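You operate a simulated robot arm through the tools that you are given. There is no shell and no other tool.

Carry out the task below with a simulated robot arm. There is one attempt and no reset: what you move stays moved.

## Task
Put the tube numbered like the one in well 1 into well 4 and spin both at speed 2.
Fine: lid shut and latched, one whole run; switch and STOP untouched; the other tubes stay in the yellow tube rack. Set down upright: what you pick out.
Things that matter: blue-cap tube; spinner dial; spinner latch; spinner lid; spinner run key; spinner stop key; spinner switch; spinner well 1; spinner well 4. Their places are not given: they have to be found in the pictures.

Only the result counts: the job must be done as asked and must still hold three seconds after the hand-in. Knocking over, shifting, dropping, spilling or breaking anything else fails it. Lids that push on must go on centred and level and be pressed home; caps that screw on are set level and turned clockwise until they are tight.

## Robot
A 7-joint arm with a three-finger gripper, fixed in place. Base frame: the origin is at the foot of the arm, x ahead of it, y to its left, z up; the work surface is at about z = 89.5. Readings come in cm, rad, newtons and seconds.
Its first joint turns from -2.897 to 2.897 rad. Payload 2.69 kg.
The tool frame sits at the grasp point between the pads (the TCP): z along the fingers, y along the line on which they close. The tips reach 3 cm beyond it. Largest opening 12.8 cm; the body of the gripper starts 11.7 cm behind the TCP.
Orientation is told as [roll, pitch, yaw] about the base's x, y, z axes, in that order, counted from this pose: with the fingers straight down and closing along the base's y, the tool's x points along the base's -x, its y along +y and its z along -z.

## Interface
- The arm moves only by the tool play_rows. Its argument "steps" is a list of rows, each an object (a shift or turn left out is 0, a gripper value left out holds the last) with "slide": the shift along the tool's x, y, z in cm, a list of three; "angular": the turn, a rotation vector about the tool's x, y, z in rad, a list of three. In form: [{"slide": [tx, ty, tz], "angular": [ax, ay, az]}, ...]. A call has 1 to 20 rows; each row is the pose to reach, as a shift and turn from the pose commanded when the call began, along the tool's axes at that moment. "claw" is the opening in per cent of the stroke, from 0 (shut) to 100 (fully open), set as the call begins (left out, the last holds). Rows are played at 5 a second. More than 5 cm and 0.15 rad between two rows, or a gripper value outside its range, and nothing of the call is played. A pose out of reach is approached as far as the arm can. The call stops where the force on the tool passes 50 N (or 10 N more than at its start, if that is more) or the arm is blocked; 0.2 s more then pass. The fingers move at their own pace and stop on an object; they squeeze with about 39 N. The grip force told is the motor's: it shows also when the fingers shut on nothing. Time passes only in rows, and 0.2 s behind the last, so rows that repeat a pose let the fingers close. The reply holds the time, the measured pose of the TCP, the force on the tool along the base axes, the opening and the grip force, in the units named above and with some noise, with the torque about the TCP (base axes, N m) and any sound that the robot's microphone picked up.
- Cameras (640 x 400 px; columns grow to the right, rows downward): "scene" is fixed at [40.08, 64.98, 172.48]; the picture's right is [-0.35, -0.94, 0.00], its down [-0.77, 0.29, -0.57] and it looks along [0.53, -0.20, -0.82] (base axes); focal length 300 px, centre (320, 200). "wrist" rides on the gripper at [5.8, 5.4, -13.1] in the tool frame; the picture's right is [-0.68, 0.74, 0.00], its down [-0.62, -0.57, -0.55] and it looks along [-0.40, -0.37, 0.84] (tool axes); focal length 234 px, centre (320, 200).
- get_image(camera): a new picture of that camera. No time passes.
- raise_lower(by): slides the trunk up (or, below 0, down) by that many cm; the arm rides with it, the base frame stays. It gives what a move gives, with no picture.
- point_at(camera, pixels): there is no depth. For up to 12 entries [column, row, z] of the newest picture of that camera ("zoom" is the newest enlarged one), the place [x, y] in the base frame at which the ray of that pixel passes the height z, good to about 0.2 cm, but the place of the scene camera against the robot may be out by one fixed shift of up to 1.8 cm in any direction. No time passes.
- enlarge(camera, box): a new picture of the part [left, top, right, bottom] of that camera's present view, enlarged. No time passes.
- sign_off(): hands the job in; it is judged then, once.

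Open the gripper and draw the arm clear of the work before you hand the job in, unless the task says otherwise.

The tools are called after "Emit:" as name(argument=value, ...) on one line, values as JSON. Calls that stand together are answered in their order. play_rows: Moves the arm, as the interface text tells. Its arguments: {"type":"object","properties":{"steps":{"type":"array"},"claw":{"type":"number"}},"required":["steps"]} The other tools are called the same way: raise_lower (by) slides the trunk up or down; get_image (camera) takes a picture; point_at (camera, pixels) gives the place at which the rays of pixels pass given heights; enlarge (camera, box) takes an enlarged picture of a part of a camera's view; sign_off () hands the job in.

At the start:

```text
t: 0.0
tool_pos: [55.65, 42.03, 146.41]
ee_rot: [-0.001, 0.0, 0.0]
wrist_force: [-0.5, -0.4, 0.1]
moment: [-0.01, 0.02, -0.01]
finger_gap: 12.79
grip_force: 0.0
trunk travel left (down, up): [-22.5, 12.5]
```

scene: 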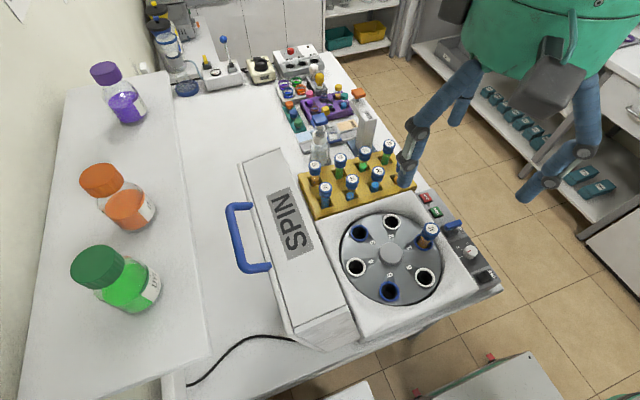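
wrist: 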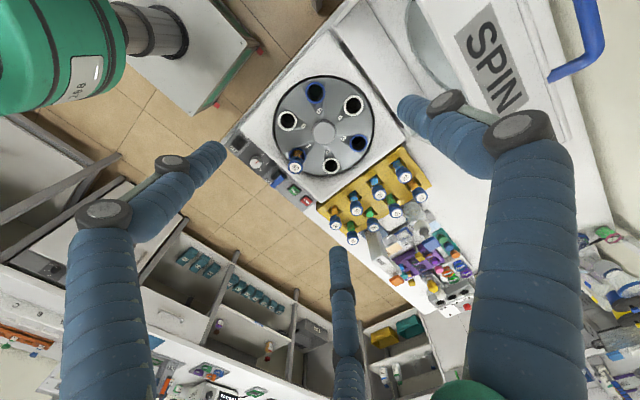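

The scene shows the spinner (rotor around 391,257), one tube standing in a well near (427,236), and a yellow rack with seven tubes. I enlarge these to read the numbers.

Emit:
enlarge(camera="scene", box=[330, 200, 450, 310])

Emit:
enlarge(camera="scene", box=[295, 130, 425, 215])

Emit:
enlarge(camera="scene", box=[410, 180, 500, 300])

Emit:
enlarge(camera="wrist", box=[220, 60, 440, 250])

```text
3.64 times, centred on (390, 255) of scene
```

zoom: 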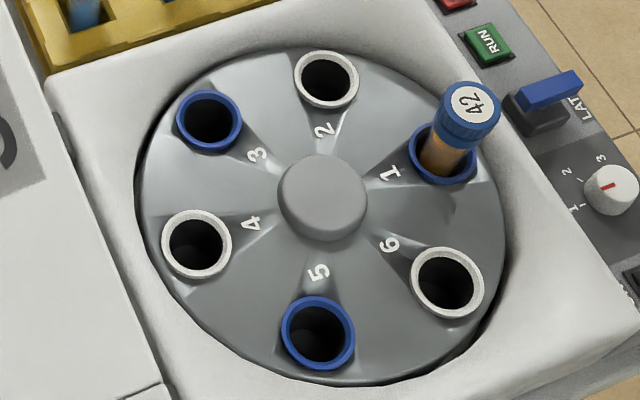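

```text
4.71 times, centred on (360, 172) of scene
```

zoom: 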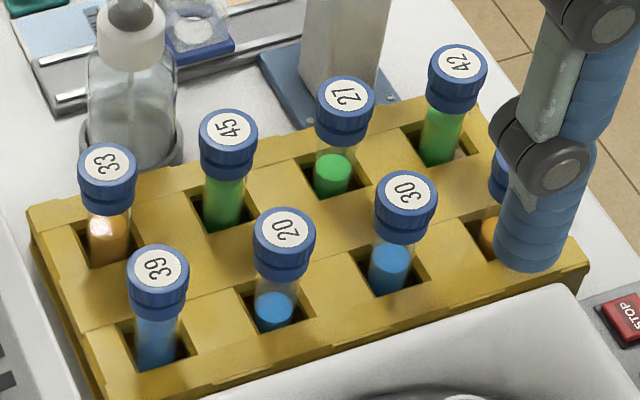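

```text
3.33 times, centred on (455, 240) of scene
```

zoom: 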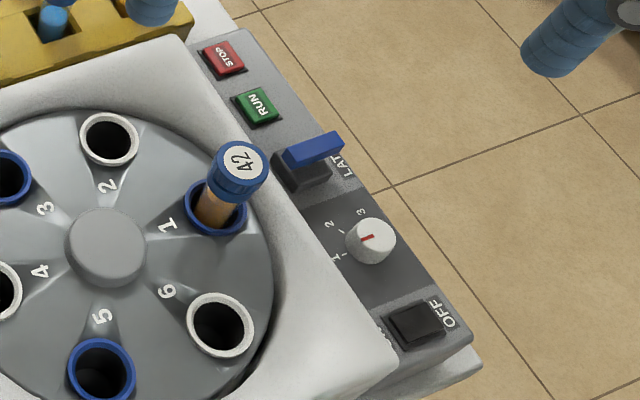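

```text
2.11 times, centred on (330, 155) of wrist
```

zoom: 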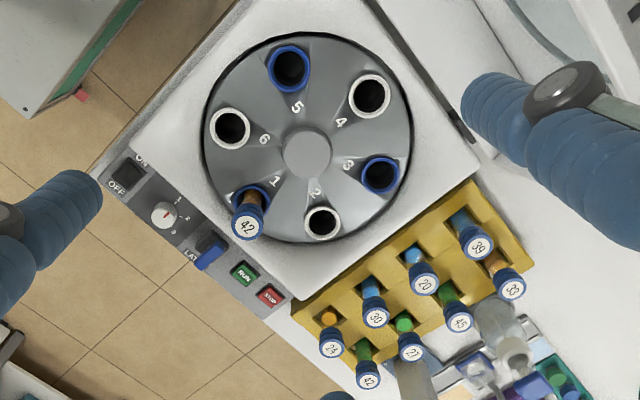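

Well 1 holds tube 42. In the rack there is a 42 (green, rear right) and what looks like a 24. I enlarge both, and the dial, in the wrist view.

Emit:
enlarge(camera="wrist", box=[310, 190, 410, 250])

Emit:
enlarge(camera="wrist", box=[260, 130, 330, 210])

Emit:
enlarge(camera="scene", box=[440, 225, 490, 260])

Emit:
point_at(camera="wrist", pixels=[[323, 132, 105], [323, 132, 100], [296, 167, 110], [353, 104, 105], [352, 238, 110], [334, 222, 110], [287, 177, 102], [255, 162, 102], [279, 181, 102], [290, 190, 102], [240, 143, 102], [404, 177, 110]])

Emit:
point_at(camera="scene", pixels=[[391, 257, 105], [391, 257, 100], [429, 228, 110], [356, 267, 105], [389, 146, 110], [326, 188, 110], [340, 159, 110], [465, 252, 102], [450, 227, 102], [436, 212, 102], [426, 197, 102], [480, 276, 102]])

```text
6.40 times, centred on (360, 220) of wrist
```

zoom: 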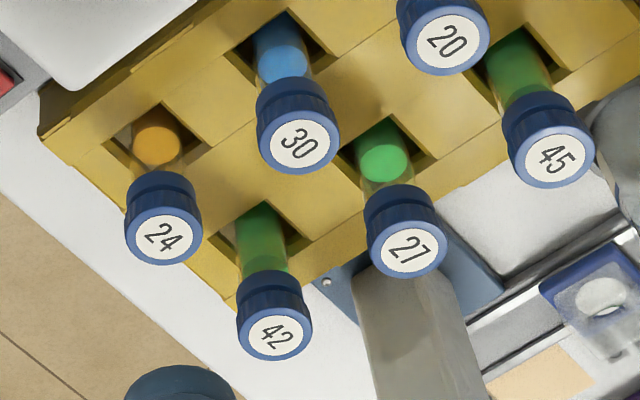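

```text
5.00 times, centred on (295, 170) of wrist
```

zoom: 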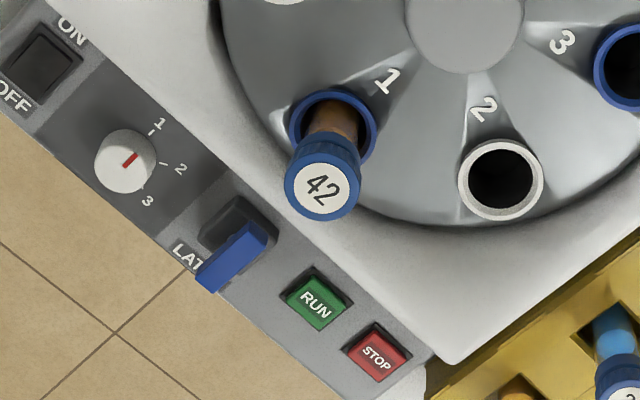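

```text
11.43 times, centred on (465, 242) of scene
```

zoom: 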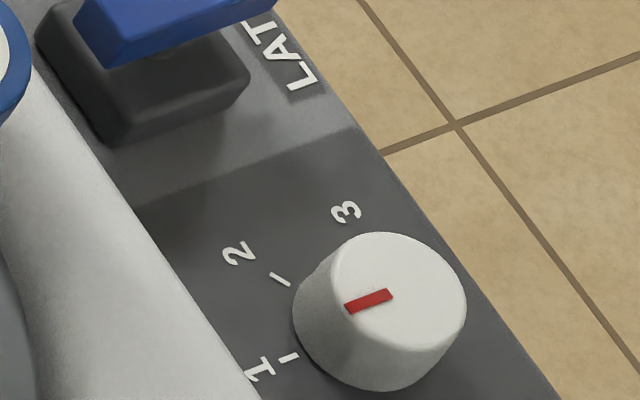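

```text
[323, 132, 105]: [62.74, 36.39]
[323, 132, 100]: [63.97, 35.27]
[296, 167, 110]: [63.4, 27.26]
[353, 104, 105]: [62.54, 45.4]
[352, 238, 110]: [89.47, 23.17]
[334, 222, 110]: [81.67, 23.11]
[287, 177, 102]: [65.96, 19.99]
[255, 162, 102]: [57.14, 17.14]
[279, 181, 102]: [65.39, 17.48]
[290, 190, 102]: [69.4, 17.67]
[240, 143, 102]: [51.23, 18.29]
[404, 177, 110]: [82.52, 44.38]
```

```text
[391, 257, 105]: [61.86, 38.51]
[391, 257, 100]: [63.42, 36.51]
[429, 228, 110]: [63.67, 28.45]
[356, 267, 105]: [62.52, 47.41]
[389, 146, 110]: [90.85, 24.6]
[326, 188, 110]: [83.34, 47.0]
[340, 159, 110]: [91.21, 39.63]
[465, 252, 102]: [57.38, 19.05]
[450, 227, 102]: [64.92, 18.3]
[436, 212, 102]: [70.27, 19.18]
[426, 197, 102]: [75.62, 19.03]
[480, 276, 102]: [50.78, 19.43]
```

The rack's 42 (green tube at wrist ~(352,241)) is the match; the one beside it is 24. The dial's red mark stands at 1. I move the arm closer over the panel side for a better look.

Emit:
play_rows(steps=[{"slide": [-1, -3, 2]}, {"slide": [-2, -6, 4]}, {"slide": [-3, -9, 6]}, {"slide": [-4, -12, 8]}, {"slide": [-5, -15, 10]}, {"slide": [-6, -18, 12]}])

Emit:
get_image(camera="wrist")

Emit:
get_image(camera="scene")

```text
t: 1.4
tool_pos: [61.78, 24.16, 134.39]
ee_rot: [0.001, 0.001, 0.0]
wrist_force: [0.4, -0.4, -0.7]
moment: [-0.02, -0.02, -0.02]
finger_gap: 12.81
grip_force: 0.0
trunk travel left (down, up): [-22.5, 12.5]
```

```text
taken
```

wrist: 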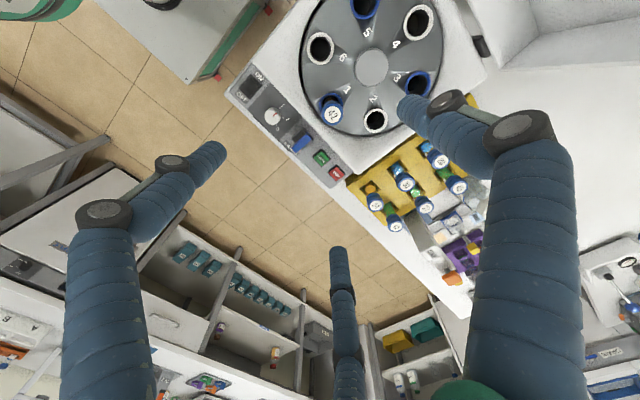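

```text
taken
```

scene: 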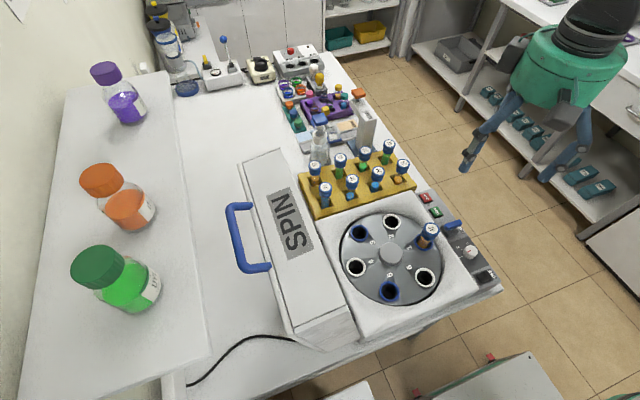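

Now the hand is over the panel's side. I enlarge the hand and the machine, to learn the finger shapes, the latch and the lid.

Emit:
enlarge(camera="scene", box=[430, 0, 640, 210])

Emit:
enlarge(camera="wrist", box=[220, 60, 360, 190])

Emit:
enlarge(camera="scene", box=[210, 130, 370, 350])

Emit:
enlarge(camera="wrist", box=[340, 130, 500, 240])

```text
1.90 times, centred on (535, 105) of scene
```

zoom: 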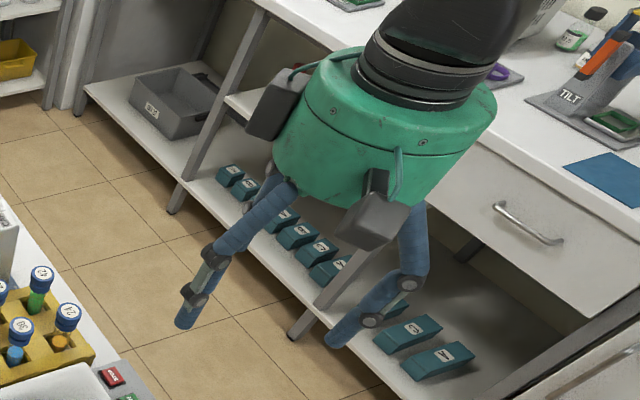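

```text
3.08 times, centred on (290, 125) of wrist
```

zoom: 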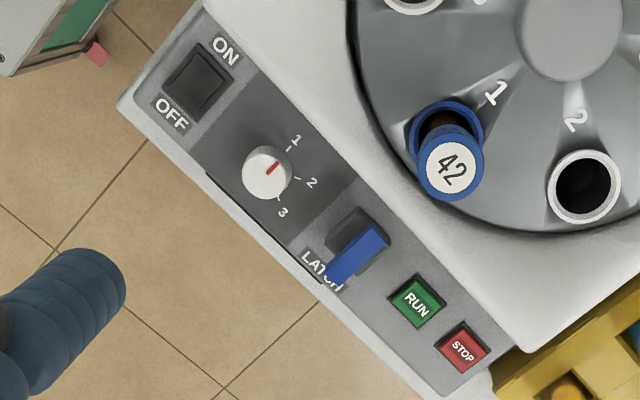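

```text
1.82 times, centred on (290, 240) of scene
```

zoom: 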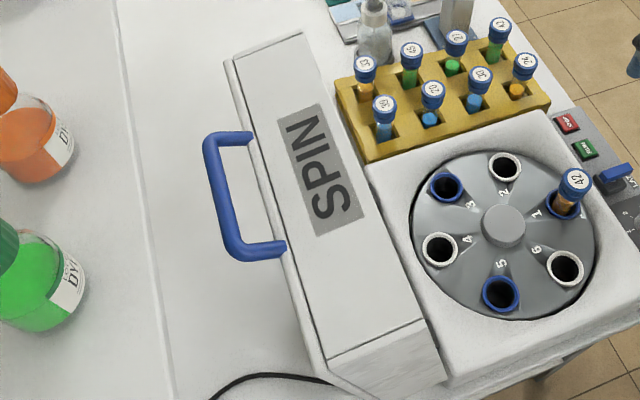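

```text
3.64 times, centred on (420, 185) of wrist
```

zoom: 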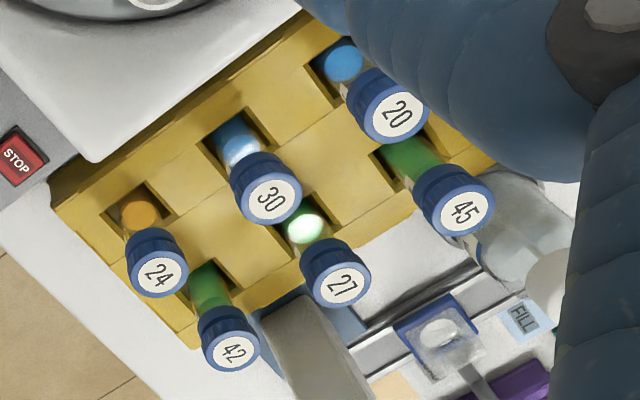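

The hand shows three long fingers: one on the +y side and two on the −y side. I close it in free air to see how they meet.

Emit:
play_rows(steps=[{"slide": [0, 0, 0]}, {"slide": [0, 0, 0]}, {"slide": [0, 0, 0]}, {"slide": [0, 0, 0]}], claw=20)

Emit:
get_image(camera="wrist")

Emit:
enlarge(camera="scene", box=[430, 0, 640, 210])

```text
t: 2.4
tool_pos: [61.81, 24.23, 134.42]
ee_rot: [0.0, 0.0, 0.001]
wrist_force: [0.0, -0.3, 0.1]
moment: [-0.01, -0.01, 0.02]
finger_gap: 2.56
grip_force: 0.0
trunk travel left (down, up): [-22.5, 12.5]
```

```text
taken
```

wrist: 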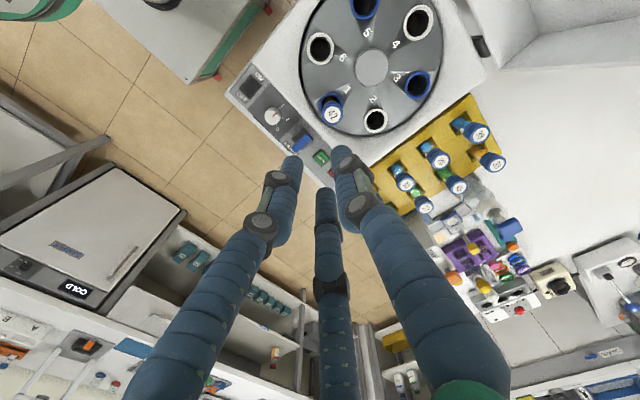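

```text
1.90 times, centred on (535, 105) of scene
```

zoom: 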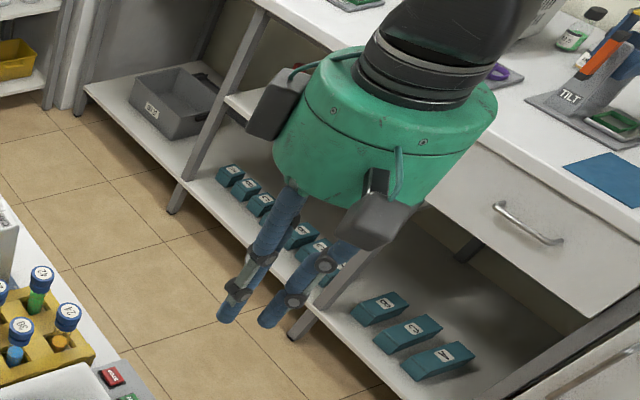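

Fingers are now 2.6 cm apart and understood (pair on the −y side, single on the +y side). I now move toward the rack for a closer view to triangulate the cap of tube 42.

Emit:
play_rows(steps=[{"slide": [-3, -1, 2.5]}, {"slide": [-6, -2, 5]}, {"slide": [-9, -3, 7.5]}, {"slide": [-12, -4, 10]}, {"slide": [-15, -5, 12.5]}])

Emit:
get_image(camera="wrist")

Emit:
get_image(camera="scene")

```text
t: 3.6
tool_pos: [76.8, 19.03, 121.95]
ee_rot: [0.002, 0.001, 0.002]
wrist_force: [0.1, -0.4, 0.5]
moment: [0.01, 0.0, 0.01]
finger_gap: 2.56
grip_force: 0.1
trunk travel left (down, up): [-22.5, 12.5]
```

```text
taken
```

wrist: 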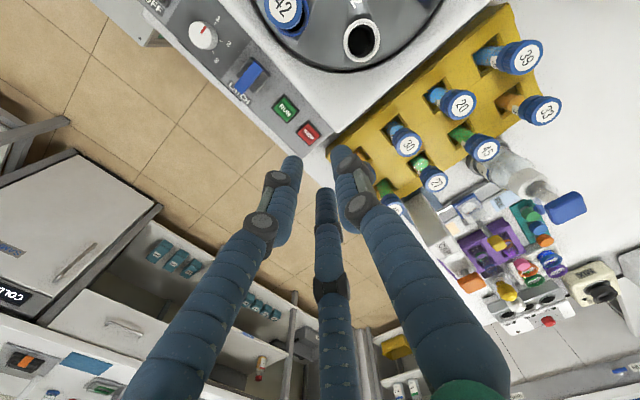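

```text
taken
```

scene: 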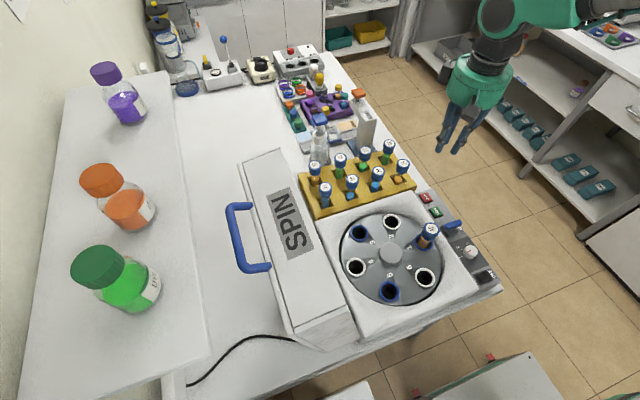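

Tube 42's cap at (395,205) is half hidden by a finger. I shift the hand toward −y so the rack comes clear of the fingers.

Emit:
play_rows(steps=[{"slide": [0, -4, 0]}, {"slide": [0, -8, 0]}, {"slide": [0, -12, 0]}, {"slide": [0, -15, 0]}])

Emit:
get_image(camera="wrist")

Emit:
enlarge(camera="wrist", box=[360, 20, 560, 200])

```text
t: 4.6
tool_pos: [76.67, 4.01, 121.87]
ee_rot: [0.001, -0.001, 0.001]
wrist_force: [-0.6, 0.6, 0.1]
moment: [-0.02, 0.0, -0.02]
finger_gap: 2.55
grip_force: 0.0
trunk travel left (down, up): [-22.5, 12.5]
```

```text
taken
```

wrist: 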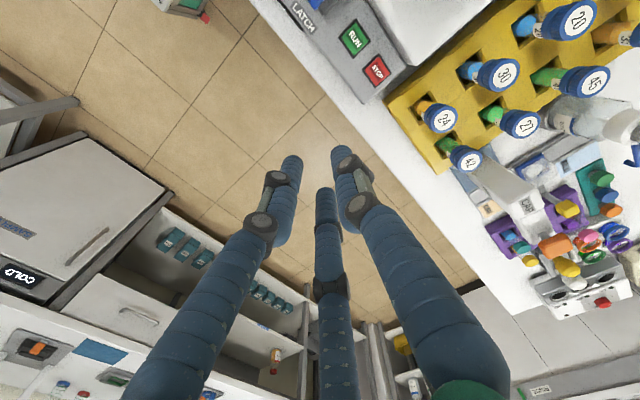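

```text
2.22 times, centred on (460, 110) of wrist
```

zoom: 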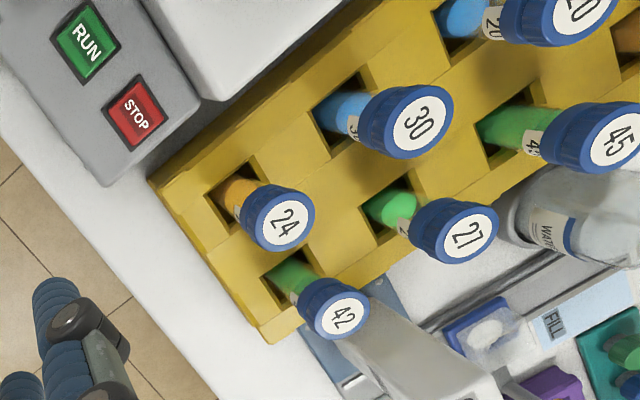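

From two wrist views the cap tops come out near z ≈ 98, with tube 42 near x ≈ 100 – at the edge of reach. I get the exact rays.

Emit:
point_at(camera="wrist", pixels=[[469.9, 162.2, 98], [469.9, 162.2, 97], [443.3, 118.6, 98], [502.3, 73.1, 98], [525.7, 126.2, 98], [591.9, 83.9, 98], [454.5, 151, 98], [484, 176, 98], [353, 38, 95], [375, 70, 95]])

Emit:
point_at(camera="scene", pixels=[[389, 146, 98], [364.5, 152, 98], [402.5, 164, 98], [377, 172, 98], [340, 159, 98], [314, 168, 98], [326, 188, 98], [352, 181, 98]])

Emit:
enlarge(camera="wrist", box=[420, 120, 510, 190])

```text
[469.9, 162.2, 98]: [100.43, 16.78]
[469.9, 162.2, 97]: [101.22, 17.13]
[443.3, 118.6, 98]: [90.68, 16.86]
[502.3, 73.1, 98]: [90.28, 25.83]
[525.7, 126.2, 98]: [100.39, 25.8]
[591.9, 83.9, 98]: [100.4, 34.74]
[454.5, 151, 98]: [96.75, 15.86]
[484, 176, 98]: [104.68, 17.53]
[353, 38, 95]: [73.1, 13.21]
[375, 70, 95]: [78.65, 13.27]
```

```text
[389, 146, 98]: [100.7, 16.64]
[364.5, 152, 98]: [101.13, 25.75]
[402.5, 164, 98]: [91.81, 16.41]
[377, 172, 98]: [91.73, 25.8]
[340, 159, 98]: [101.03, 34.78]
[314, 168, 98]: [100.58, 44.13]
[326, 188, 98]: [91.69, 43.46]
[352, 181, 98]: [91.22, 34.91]
```

```text
5.71 times, centred on (465, 155) of wrist
```

zoom: 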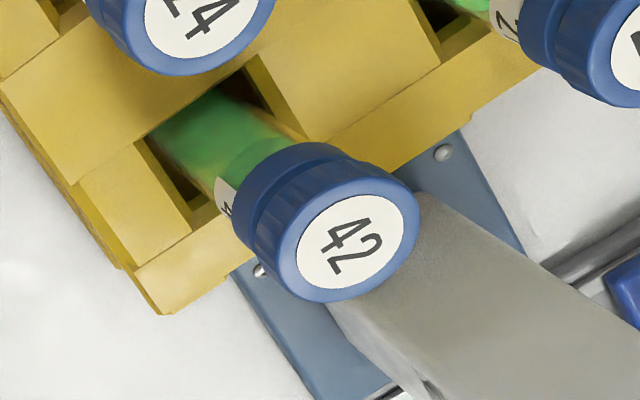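

The cap-height estimate and the apparent rack height disagree, so I take a further view, 12 cm back along x, with enlargements for accurate triangulation.

Emit:
play_rows(steps=[{"slide": [4, 0, 0]}, {"slide": [8, 0, 0]}, {"slide": [12, 0, 0]}, {"slide": [12, 0, 0]}])

Emit:
get_image(camera="wrist")

Emit:
enlarge(camera="wrist", box=[400, 60, 600, 200])

Emit:
enlarge(camera="wrist", box=[200, 0, 440, 150])

```text
t: 5.6
tool_pos: [64.49, 3.95, 121.91]
ee_rot: [0.0, 0.0, 0.0]
wrist_force: [-0.7, -0.7, -0.2]
moment: [0.01, -0.1, 0.0]
finger_gap: 2.59
grip_force: 0.1
trunk travel left (down, up): [-22.5, 12.5]
```

```text
taken
```

wrist: 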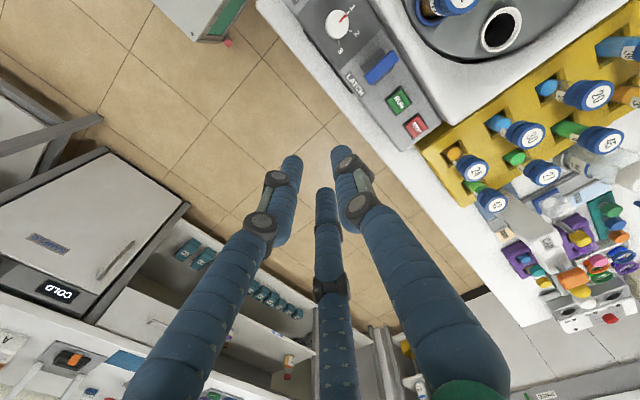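

```text
2.86 times, centred on (500, 130) of wrist
```

zoom: 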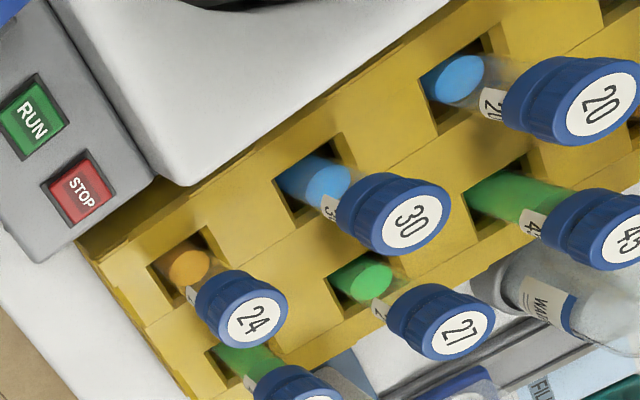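

```text
2.67 times, centred on (320, 75) of wrist
```

zoom: 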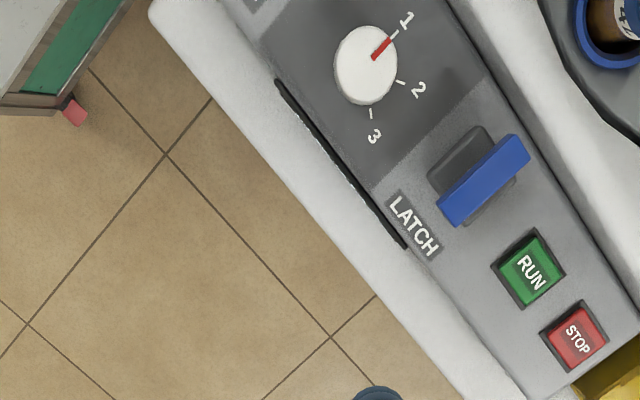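

Knob top triangulates to about (58.1, 13.1, 93). I go above it with the fingers about 6 cm apart, which also tests the triangulated heights.

Emit:
play_rows(steps=[{"slide": [2, 3, 4]}, {"slide": [4, 6, 8]}, {"slide": [6.34, 9.15, 12]}, {"slide": [6.34, 9.15, 13.9]}, {"slide": [6.34, 9.15, 13.9]}], claw=50)

Emit:
get_image(camera="wrist")

Emit:
get_image(camera="scene")

```text
refused: row 1 steps farther than a row can; nothing moved
```

```text
taken
```

wrist: 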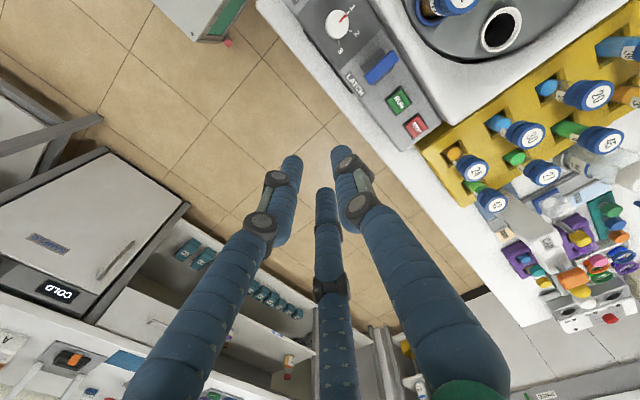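

```text
taken
```

scene: 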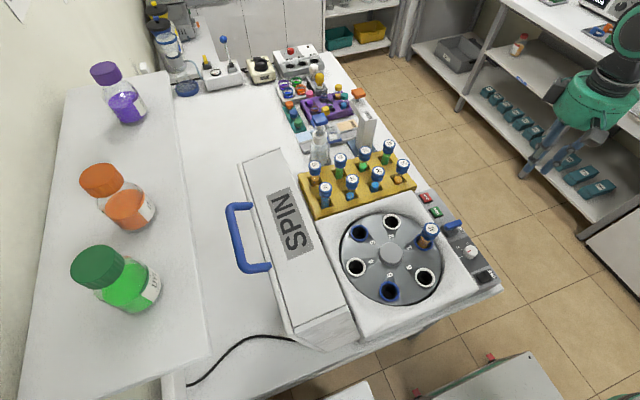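

The call was refused because a row was over 5 cm; I repeat the same move in smaller rows.

Emit:
play_rows(steps=[{"slide": [1.3, 1.9, 2.8]}, {"slide": [2.6, 3.7, 5.6]}, {"slide": [3.9, 5.5, 8.4]}, {"slide": [5.2, 7.4, 11.2]}, {"slide": [6.34, 9.15, 13.9]}, {"slide": [6.34, 9.15, 13.9]}], claw=50)

Emit:
get_image(camera="wrist")

Emit:
get_image(camera="scene")

```text
t: 7.0
tool_pos: [58.33, 13.18, 108.05]
ee_rot: [0.0, 0.001, -0.001]
wrist_force: [0.4, 0.1, 0.0]
moment: [-0.03, 0.0, 0.01]
finger_gap: 6.41
grip_force: 0.0
trunk travel left (down, up): [-22.5, 12.5]
```

```text
taken
```

wrist: 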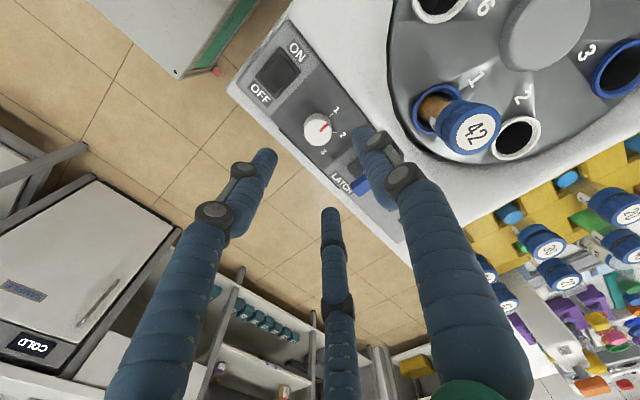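

```text
taken
```

scene: 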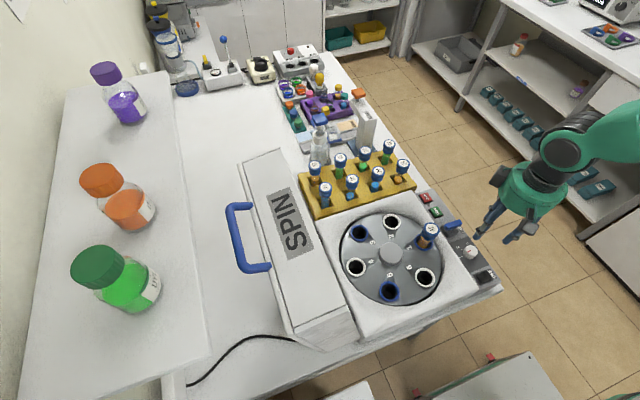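

The knob shows at (321,128), just where a height of about 93.5 predicts, so my heights hold. I narrow the fingers to 5 cm, pre-turn +30° (anticlockwise) and lower to 98.

Emit:
play_rows(steps=[{"slide": [0, 0, 2], "angular": [0, 0, -0.13]}, {"slide": [0, 0, 4], "angular": [0, 0, -0.26]}, {"slide": [0, 0, 6], "angular": [0, 0, -0.39]}, {"slide": [0, 0, 8], "angular": [0, 0, -0.52]}, {"slide": [0, 0, 10], "angular": [0, 0, -0.52]}, {"slide": [0, 0, 10], "angular": [0, 0, -0.52]}], claw=42)

Emit:
get_image(camera="wrist")

Emit:
enlarge(camera="scene", box=[420, 180, 540, 290])

```text
t: 8.4
tool_pos: [58.46, 13.2, 97.96]
ee_rot: [-0.001, 0.0, 0.52]
wrist_force: [0.2, 0.2, -0.1]
moment: [-0.02, 0.02, 0.02]
finger_gap: 5.38
grip_force: 0.1
trunk travel left (down, up): [-22.5, 12.5]
```

```text
taken
```

wrist: 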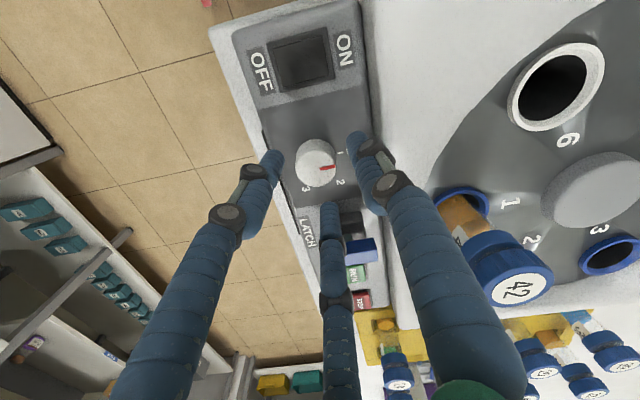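

```text
3.64 times, centred on (480, 235) of scene
```

zoom: 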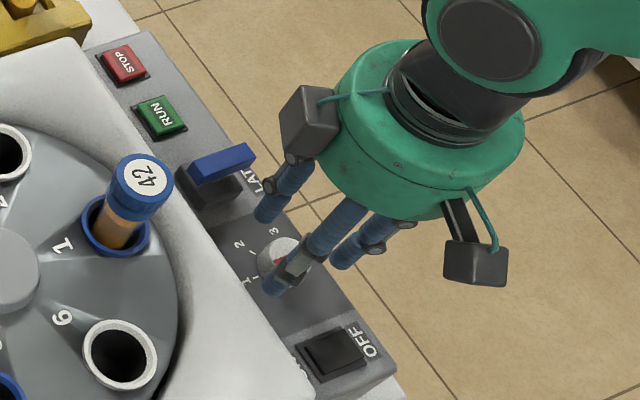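

The knob sits between the tips at (316,160). I lower 2.6 cm so the tips come beside it.

Emit:
play_rows(steps=[{"slide": [0.15, -0.15, 0.7]}, {"slide": [0.15, -0.15, 1.4]}, {"slide": [0.15, -0.15, 2.1]}, {"slide": [0.15, -0.15, 2.6]}, {"slide": [0.15, -0.15, 2.6]}])

Emit:
get_image(camera="wrist")

Emit:
enlarge(camera="scene", box=[440, 200, 520, 290])

```text
t: 9.6
tool_pos: [58.23, 12.94, 95.24]
ee_rot: [0.0, -0.001, 0.519]
wrist_force: [-0.3, 0.2, -0.9]
moment: [0.02, 0.01, -0.01]
finger_gap: 5.38
grip_force: 0.0
trunk travel left (down, up): [-22.5, 12.5]
```

```text
taken
```

wrist: 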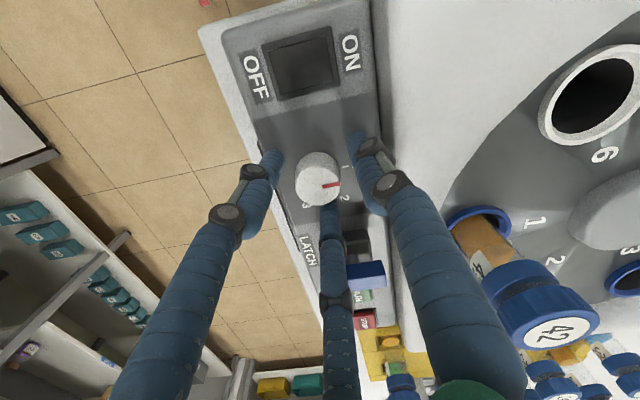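

```text
4.44 times, centred on (480, 245) of scene
```

zoom: 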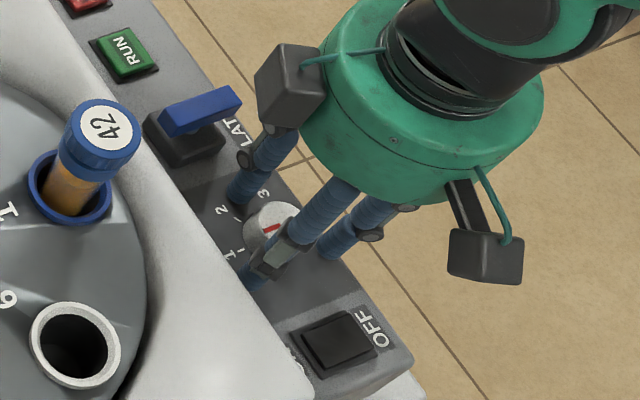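

The tips now surround the knob. I close on it.

Emit:
play_rows(steps=[{"slide": [0, 0, 0]}, {"slide": [0, 0, 0]}, {"slide": [0, 0, 0]}, {"slide": [0, 0, 0]}], claw=10)

Emit:
get_image(camera="wrist")

```text
t: 10.6
tool_pos: [58.33, 13.02, 95.38]
ee_rot: [-0.001, -0.001, 0.521]
wrist_force: [9.1, -3.2, 0.8]
moment: [-0.18, -0.3, 0.04]
finger_gap: 3.49
grip_force: 16.5
trunk travel left (down, up): [-22.5, 12.5]
```

```text
taken
```

wrist: 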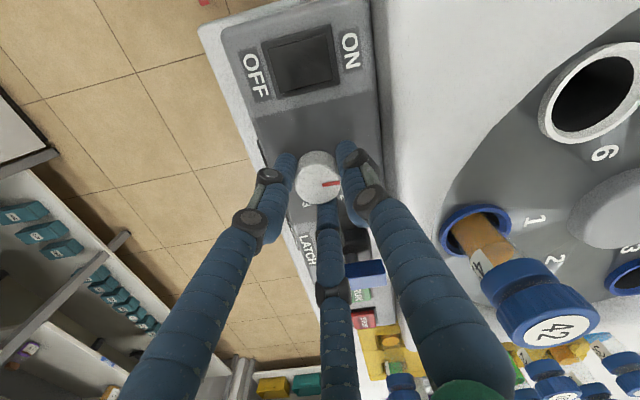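

Held (gap 3.5 cm). I turn it clockwise 60° in small rows.

Emit:
play_rows(steps=[{"angular": [0, 0, 0.1]}, {"angular": [0, 0, 0.2]}, {"angular": [0, 0, 0.3]}, {"angular": [0, 0, 0.4]}, {"angular": [0, 0, 0.5]}, {"angular": [0, 0, 0.6]}, {"angular": [0, 0, 0.7]}, {"angular": [0, 0, 0.8]}, {"angular": [0, 0, 0.9]}, {"angular": [0, 0, 1.0]}, {"angular": [0, 0, 1.047]}, {"angular": [0, 0, 1.047]}])

Emit:
get_image(camera="wrist")

Emit:
enlarge(camera="scene", box=[440, 220, 500, 270])

```text
t: 13.2
tool_pos: [58.37, 12.88, 95.4]
ee_rot: [0.001, 0.001, -0.528]
wrist_force: [23.7, -27.9, 4.0]
moment: [-0.96, -0.64, 0.01]
finger_gap: 3.26
grip_force: 44.5
trunk travel left (down, up): [-22.5, 12.5]
```

```text
taken
```

wrist: 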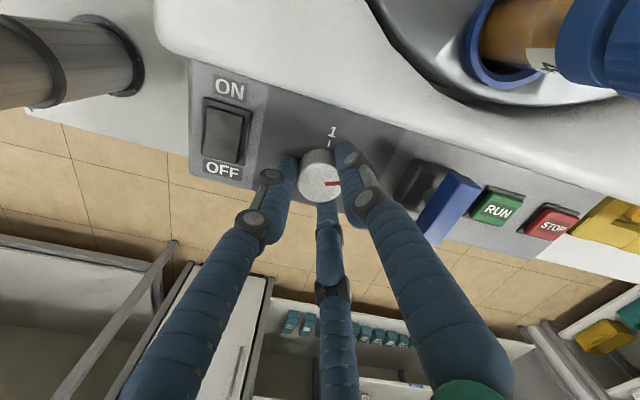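

```text
8.00 times, centred on (470, 245) of scene
```

zoom: 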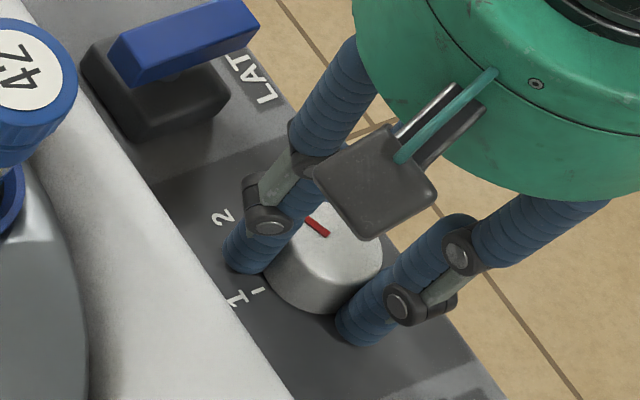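

The red mark turned with the hand, away from 1 to about 2. I release, rise and check.

Emit:
play_rows(steps=[{"slide": [0, 0, 0]}, {"slide": [0, 0, 0]}, {"slide": [0, 0, -2]}, {"slide": [0, 0, -5]}, {"slide": [0, 0, -8]}, {"slide": [0, 0, -12]}, {"slide": [0, 0, -12]}], claw=45)

Emit:
enlarge(camera="scene", box=[435, 215, 500, 270])

Emit:
get_image(camera="wrist")

Emit:
enlarge(camera="wrist", box=[230, 60, 390, 170])

```text
t: 14.8
tool_pos: [58.23, 12.83, 107.44]
ee_rot: [-0.001, 0.0, -0.526]
wrist_force: [-0.9, -1.0, 0.1]
moment: [-0.01, -0.03, -0.02]
finger_gap: 5.75
grip_force: 0.1
trunk travel left (down, up): [-22.5, 12.5]
```

```text
7.27 times, centred on (468, 242) of scene
```

zoom: 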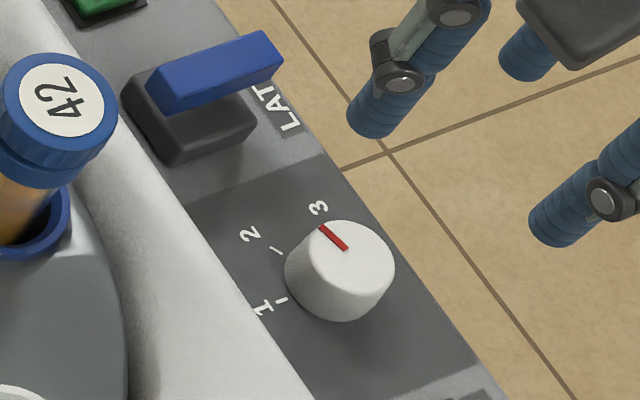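

```text
taken
```

wrist: 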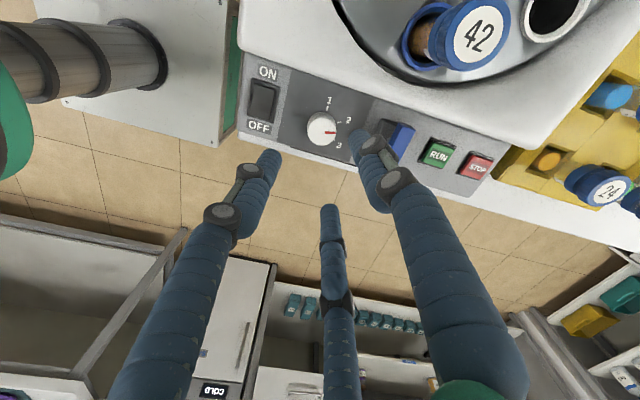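

```text
3.64 times, centred on (310, 115) of wrist
```

zoom: 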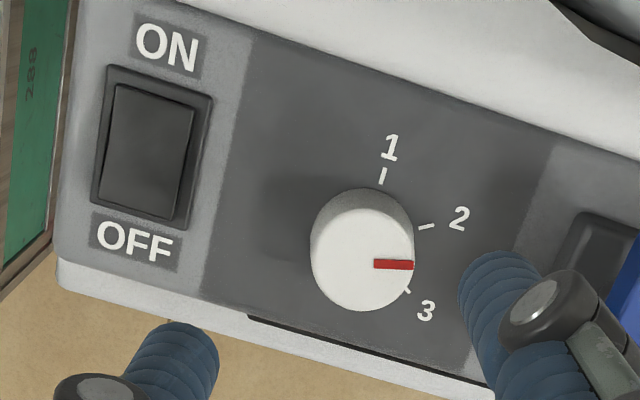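

The mark stands about 13° past 2 toward 3 (mark level at (413,265), tick 2 at (427,226)). I find the knob's centre to regrip and turn it back a little.

Emit:
point_at(camera="wrist", pixels=[[320.4, 132, 93.5], [320.4, 132, 94], [320.4, 126.3, 91.5], [327.3, 108.4, 91.5], [339.4, 122.1, 91.5], [333.6, 139.7, 91.5], [335.5, 132.9, 93.5]])

```text
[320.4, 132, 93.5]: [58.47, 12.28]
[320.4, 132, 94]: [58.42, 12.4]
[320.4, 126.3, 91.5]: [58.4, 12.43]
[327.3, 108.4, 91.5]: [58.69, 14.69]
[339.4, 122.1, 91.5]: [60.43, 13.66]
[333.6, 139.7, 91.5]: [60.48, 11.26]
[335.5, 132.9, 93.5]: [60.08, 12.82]
```

Knob centre is (58.45, 12.35), ticks at about 90°, 30°, −30°, mark at 17°. I recentre by (0.22, −0.48), lower, and close again.

Emit:
play_rows(steps=[{"slide": [-0.43, -0.305, 4]}, {"slide": [-0.43, -0.305, 8]}, {"slide": [-0.43, -0.305, 10.5]}, {"slide": [-0.43, -0.305, 12]}, {"slide": [-0.43, -0.305, 12]}])

Emit:
play_rows(steps=[{"slide": [0, 0, 0]}, {"slide": [0, 0, 0]}, {"slide": [0, 0, 0]}, {"slide": [0, 0, 0]}], claw=10)

Emit:
enlarge(camera="wrist", box=[230, 90, 410, 220])

```text
t: 16.0
tool_pos: [58.41, 12.4, 95.44]
ee_rot: [0.002, 0.0, -0.528]
wrist_force: [0.2, 0.2, 0.3]
moment: [0.03, 0.0, -0.03]
finger_gap: 5.76
grip_force: 0.1
trunk travel left (down, up): [-22.5, 12.5]
```

```text
t: 17.0
tool_pos: [58.75, 12.53, 95.44]
ee_rot: [0.0, -0.002, -0.526]
wrist_force: [8.5, 29.9, 4.3]
moment: [1.03, -0.29, -0.1]
finger_gap: 3.45
grip_force: 44.9
trunk travel left (down, up): [-22.5, 12.5]
```

```text
3.08 times, centred on (320, 155) of wrist
```

zoom: 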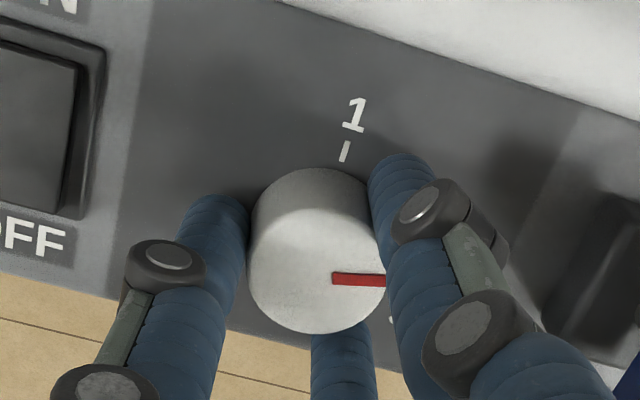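

Held. I turn anticlockwise about 0.22 rad, then release and rise to check.

Emit:
play_rows(steps=[{"slide": [0.04, 0.2, 0]}, {"slide": [0.04, 0.2, 0], "angular": [0, 0, -0.08]}, {"slide": [0.04, 0.2, 0], "angular": [0, 0, -0.16]}, {"slide": [0.04, 0.2, 0], "angular": [0, 0, -0.22]}, {"slide": [0.04, 0.2, 0], "angular": [0, 0, -0.22]}])

Emit:
play_rows(steps=[{"slide": [0, 0, 0]}, {"slide": [0, 0, 0]}, {"slide": [0, 0, -2]}, {"slide": [0, 0, -5]}, {"slide": [0, 0, -8]}, {"slide": [0, 0, -12]}, {"slide": [0, 0, -12]}], claw=45)

Emit:
enlarge(camera="scene", box=[435, 215, 500, 270])

Emit:
enlarge(camera="wrist", box=[230, 60, 390, 170])

```text
t: 18.2
tool_pos: [58.6, 12.65, 95.46]
ee_rot: [-0.003, 0.0, -0.307]
wrist_force: [2.1, 16.0, 6.6]
moment: [0.54, 0.0, -0.01]
finger_gap: 3.37
grip_force: 44.5
trunk travel left (down, up): [-22.5, 12.5]
```

```text
t: 19.8
tool_pos: [58.54, 12.62, 107.56]
ee_rot: [-0.001, 0.0, -0.308]
wrist_force: [-0.1, 0.4, 0.4]
moment: [0.03, -0.09, 0.01]
finger_gap: 5.75
grip_force: 0.0
trunk travel left (down, up): [-22.5, 12.5]
```

```text
7.27 times, centred on (468, 242) of scene
```

zoom: 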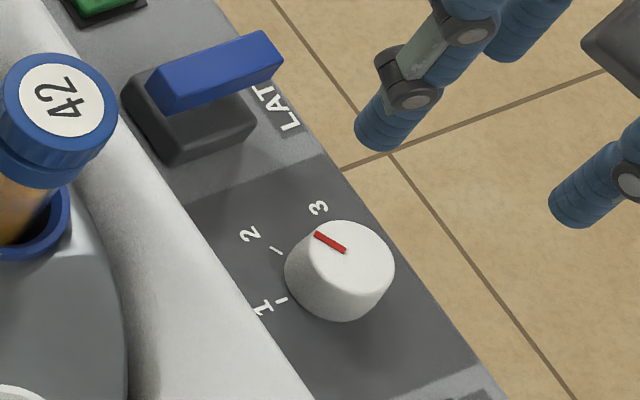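

```text
3.64 times, centred on (310, 115) of wrist
```

zoom: 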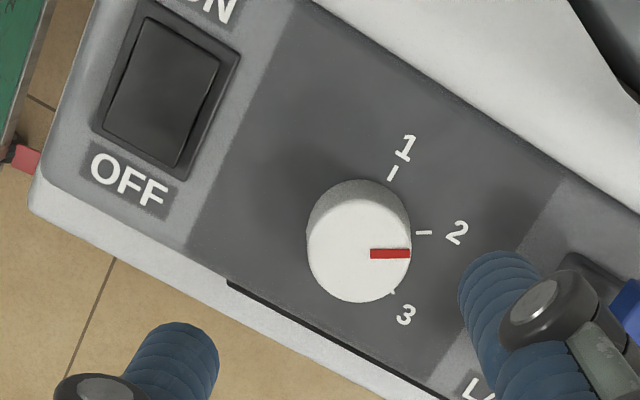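

Mark and tick 2 now line up (mark level at row 253, tick 2 radial level): the dial is at 2. Next I rise, straighten to yaw 0 and travel toward tube 42 with about 7 cm opening.

Emit:
play_rows(steps=[{"slide": [0, 0, -4], "angular": [0, 0, -0.1]}, {"slide": [0, 0, -8], "angular": [0, 0, -0.2]}, {"slide": [-4, 2, -9], "angular": [0, 0, -0.308]}, {"slide": [-8, 4, -9], "angular": [0, 0, -0.308]}, {"slide": [-12, 6, -9], "angular": [0, 0, -0.308]}, {"slide": [-16, 8, -9], "angular": [0, 0, -0.308]}, {"slide": [-20, 10, -9], "angular": [0, 0, -0.308]}, {"slide": [-24, 12, -9], "angular": [0, 0, -0.308]}, {"slide": [-28.7, 13.7, -9], "angular": [0, 0, -0.308]}, {"slide": [-28.7, 13.7, -9], "angular": [0, 0, -0.308]}], claw=55)

Emit:
get_image(camera="wrist")

Emit:
get_image(camera="scene")

```text
t: 22.0
tool_pos: [90.22, 16.88, 116.07]
ee_rot: [0.001, 0.002, 0.001]
wrist_force: [0.7, 0.2, -0.8]
moment: [0.0, 0.06, 0.01]
finger_gap: 7.03
grip_force: 0.0
trunk travel left (down, up): [-22.5, 12.5]
```

```text
taken
```

wrist: 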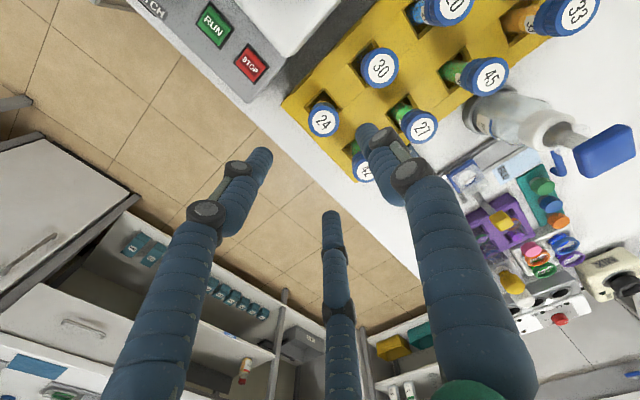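

```text
taken
```

scene: 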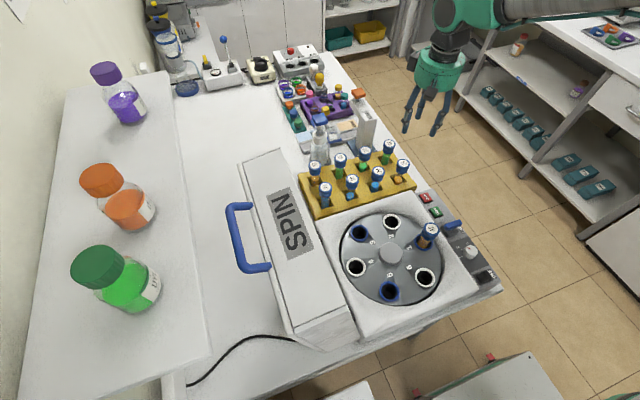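

Tube 24 appears at (324,119), directly beneath the TCP as predicted, so tube 42 is near (99.4, 17.1) with cap top ≈ 98.8. I test the reach by moving 9 cm further in x at this height.

Emit:
play_rows(steps=[{"slide": [-3, 0, 0]}, {"slide": [-6, 0, 0]}, {"slide": [-9.2, 0.2, 0]}, {"slide": [-9.2, 0.2, 0]}, {"slide": [-9.2, 0.2, 0]}])

Emit:
get_image(camera="wrist")

```text
t: 23.2
tool_pos: [99.33, 17.09, 116.51]
ee_rot: [0.0, 0.0, 0.002]
wrist_force: [-1.2, 1.2, 1.3]
moment: [-0.02, -0.04, -0.01]
finger_gap: 7.03
grip_force: 0.0
trunk travel left (down, up): [-22.5, 12.5]
```

```text
taken
```

wrist: 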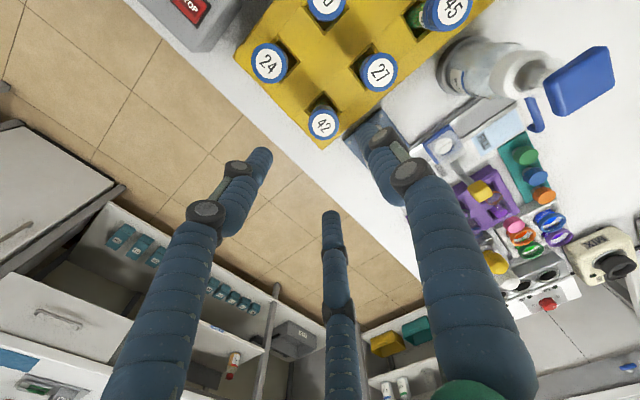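

The arm reaches (99.3, 17.1) at z = 116.5 and tube 42 sits beneath at (323,124). I check its exact ray and what stands near it before going down.

Emit:
point_at(camera="wrist", pixels=[[323, 124, 98.8], [380, 73, 98.8], [269.5, 64, 98.8], [320, 103, 93]])

Emit:
enlarge(camera="wrist", box=[260, 50, 460, 200])

Emit:
enlarge(camera="scene", box=[320, 60, 460, 200])

```text
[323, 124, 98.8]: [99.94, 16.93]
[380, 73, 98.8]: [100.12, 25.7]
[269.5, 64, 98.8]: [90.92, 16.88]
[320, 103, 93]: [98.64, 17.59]
```

```text
2.67 times, centred on (360, 125) of wrist
```

zoom: 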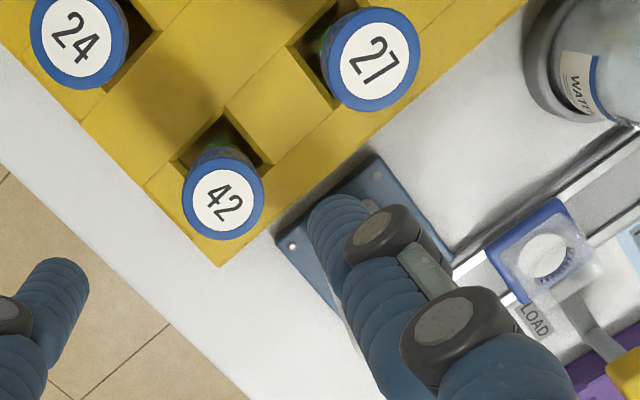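

```text
2.86 times, centred on (390, 130) of scene
```

zoom: 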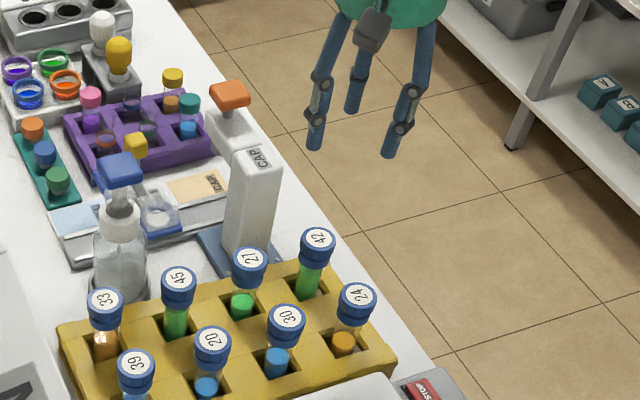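

Cap 42 is at (99.9, 16.95), with the CAP post behind at x ≥ 106, lower than the palm. I descend to z ≈ 105 first.

Emit:
play_rows(steps=[{"slide": [-0.6, -0.1, 3]}, {"slide": [-0.6, -0.1, 6]}, {"slide": [-0.6, -0.1, 9]}, {"slide": [-0.6, -0.1, 12]}, {"slide": [-0.6, -0.1, 12]}])

Emit:
get_image(camera="wrist")

Emit:
enlarge(camera="scene", box=[320, 60, 460, 200])

```text
t: 24.4
tool_pos: [99.92, 17.2, 104.31]
ee_rot: [0.001, -0.001, 0.003]
wrist_force: [0.2, -0.3, -0.1]
moment: [0.01, 0.03, 0.04]
finger_gap: 7.04
grip_force: 0.1
trunk travel left (down, up): [-22.5, 12.5]
```

```text
taken
```

wrist: 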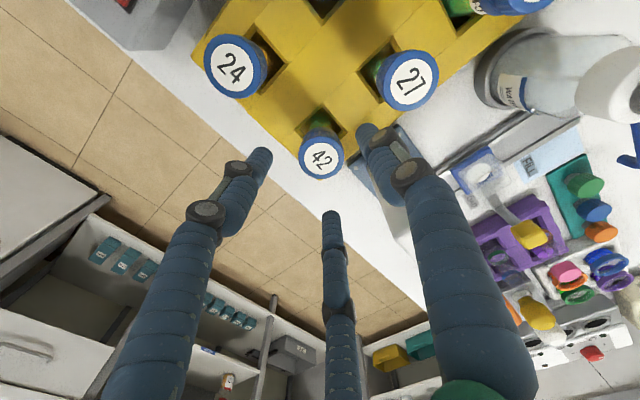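

```text
2.86 times, centred on (390, 130) of scene
```

zoom: 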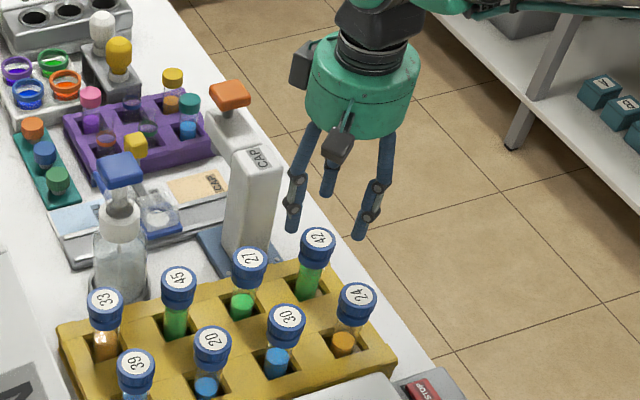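

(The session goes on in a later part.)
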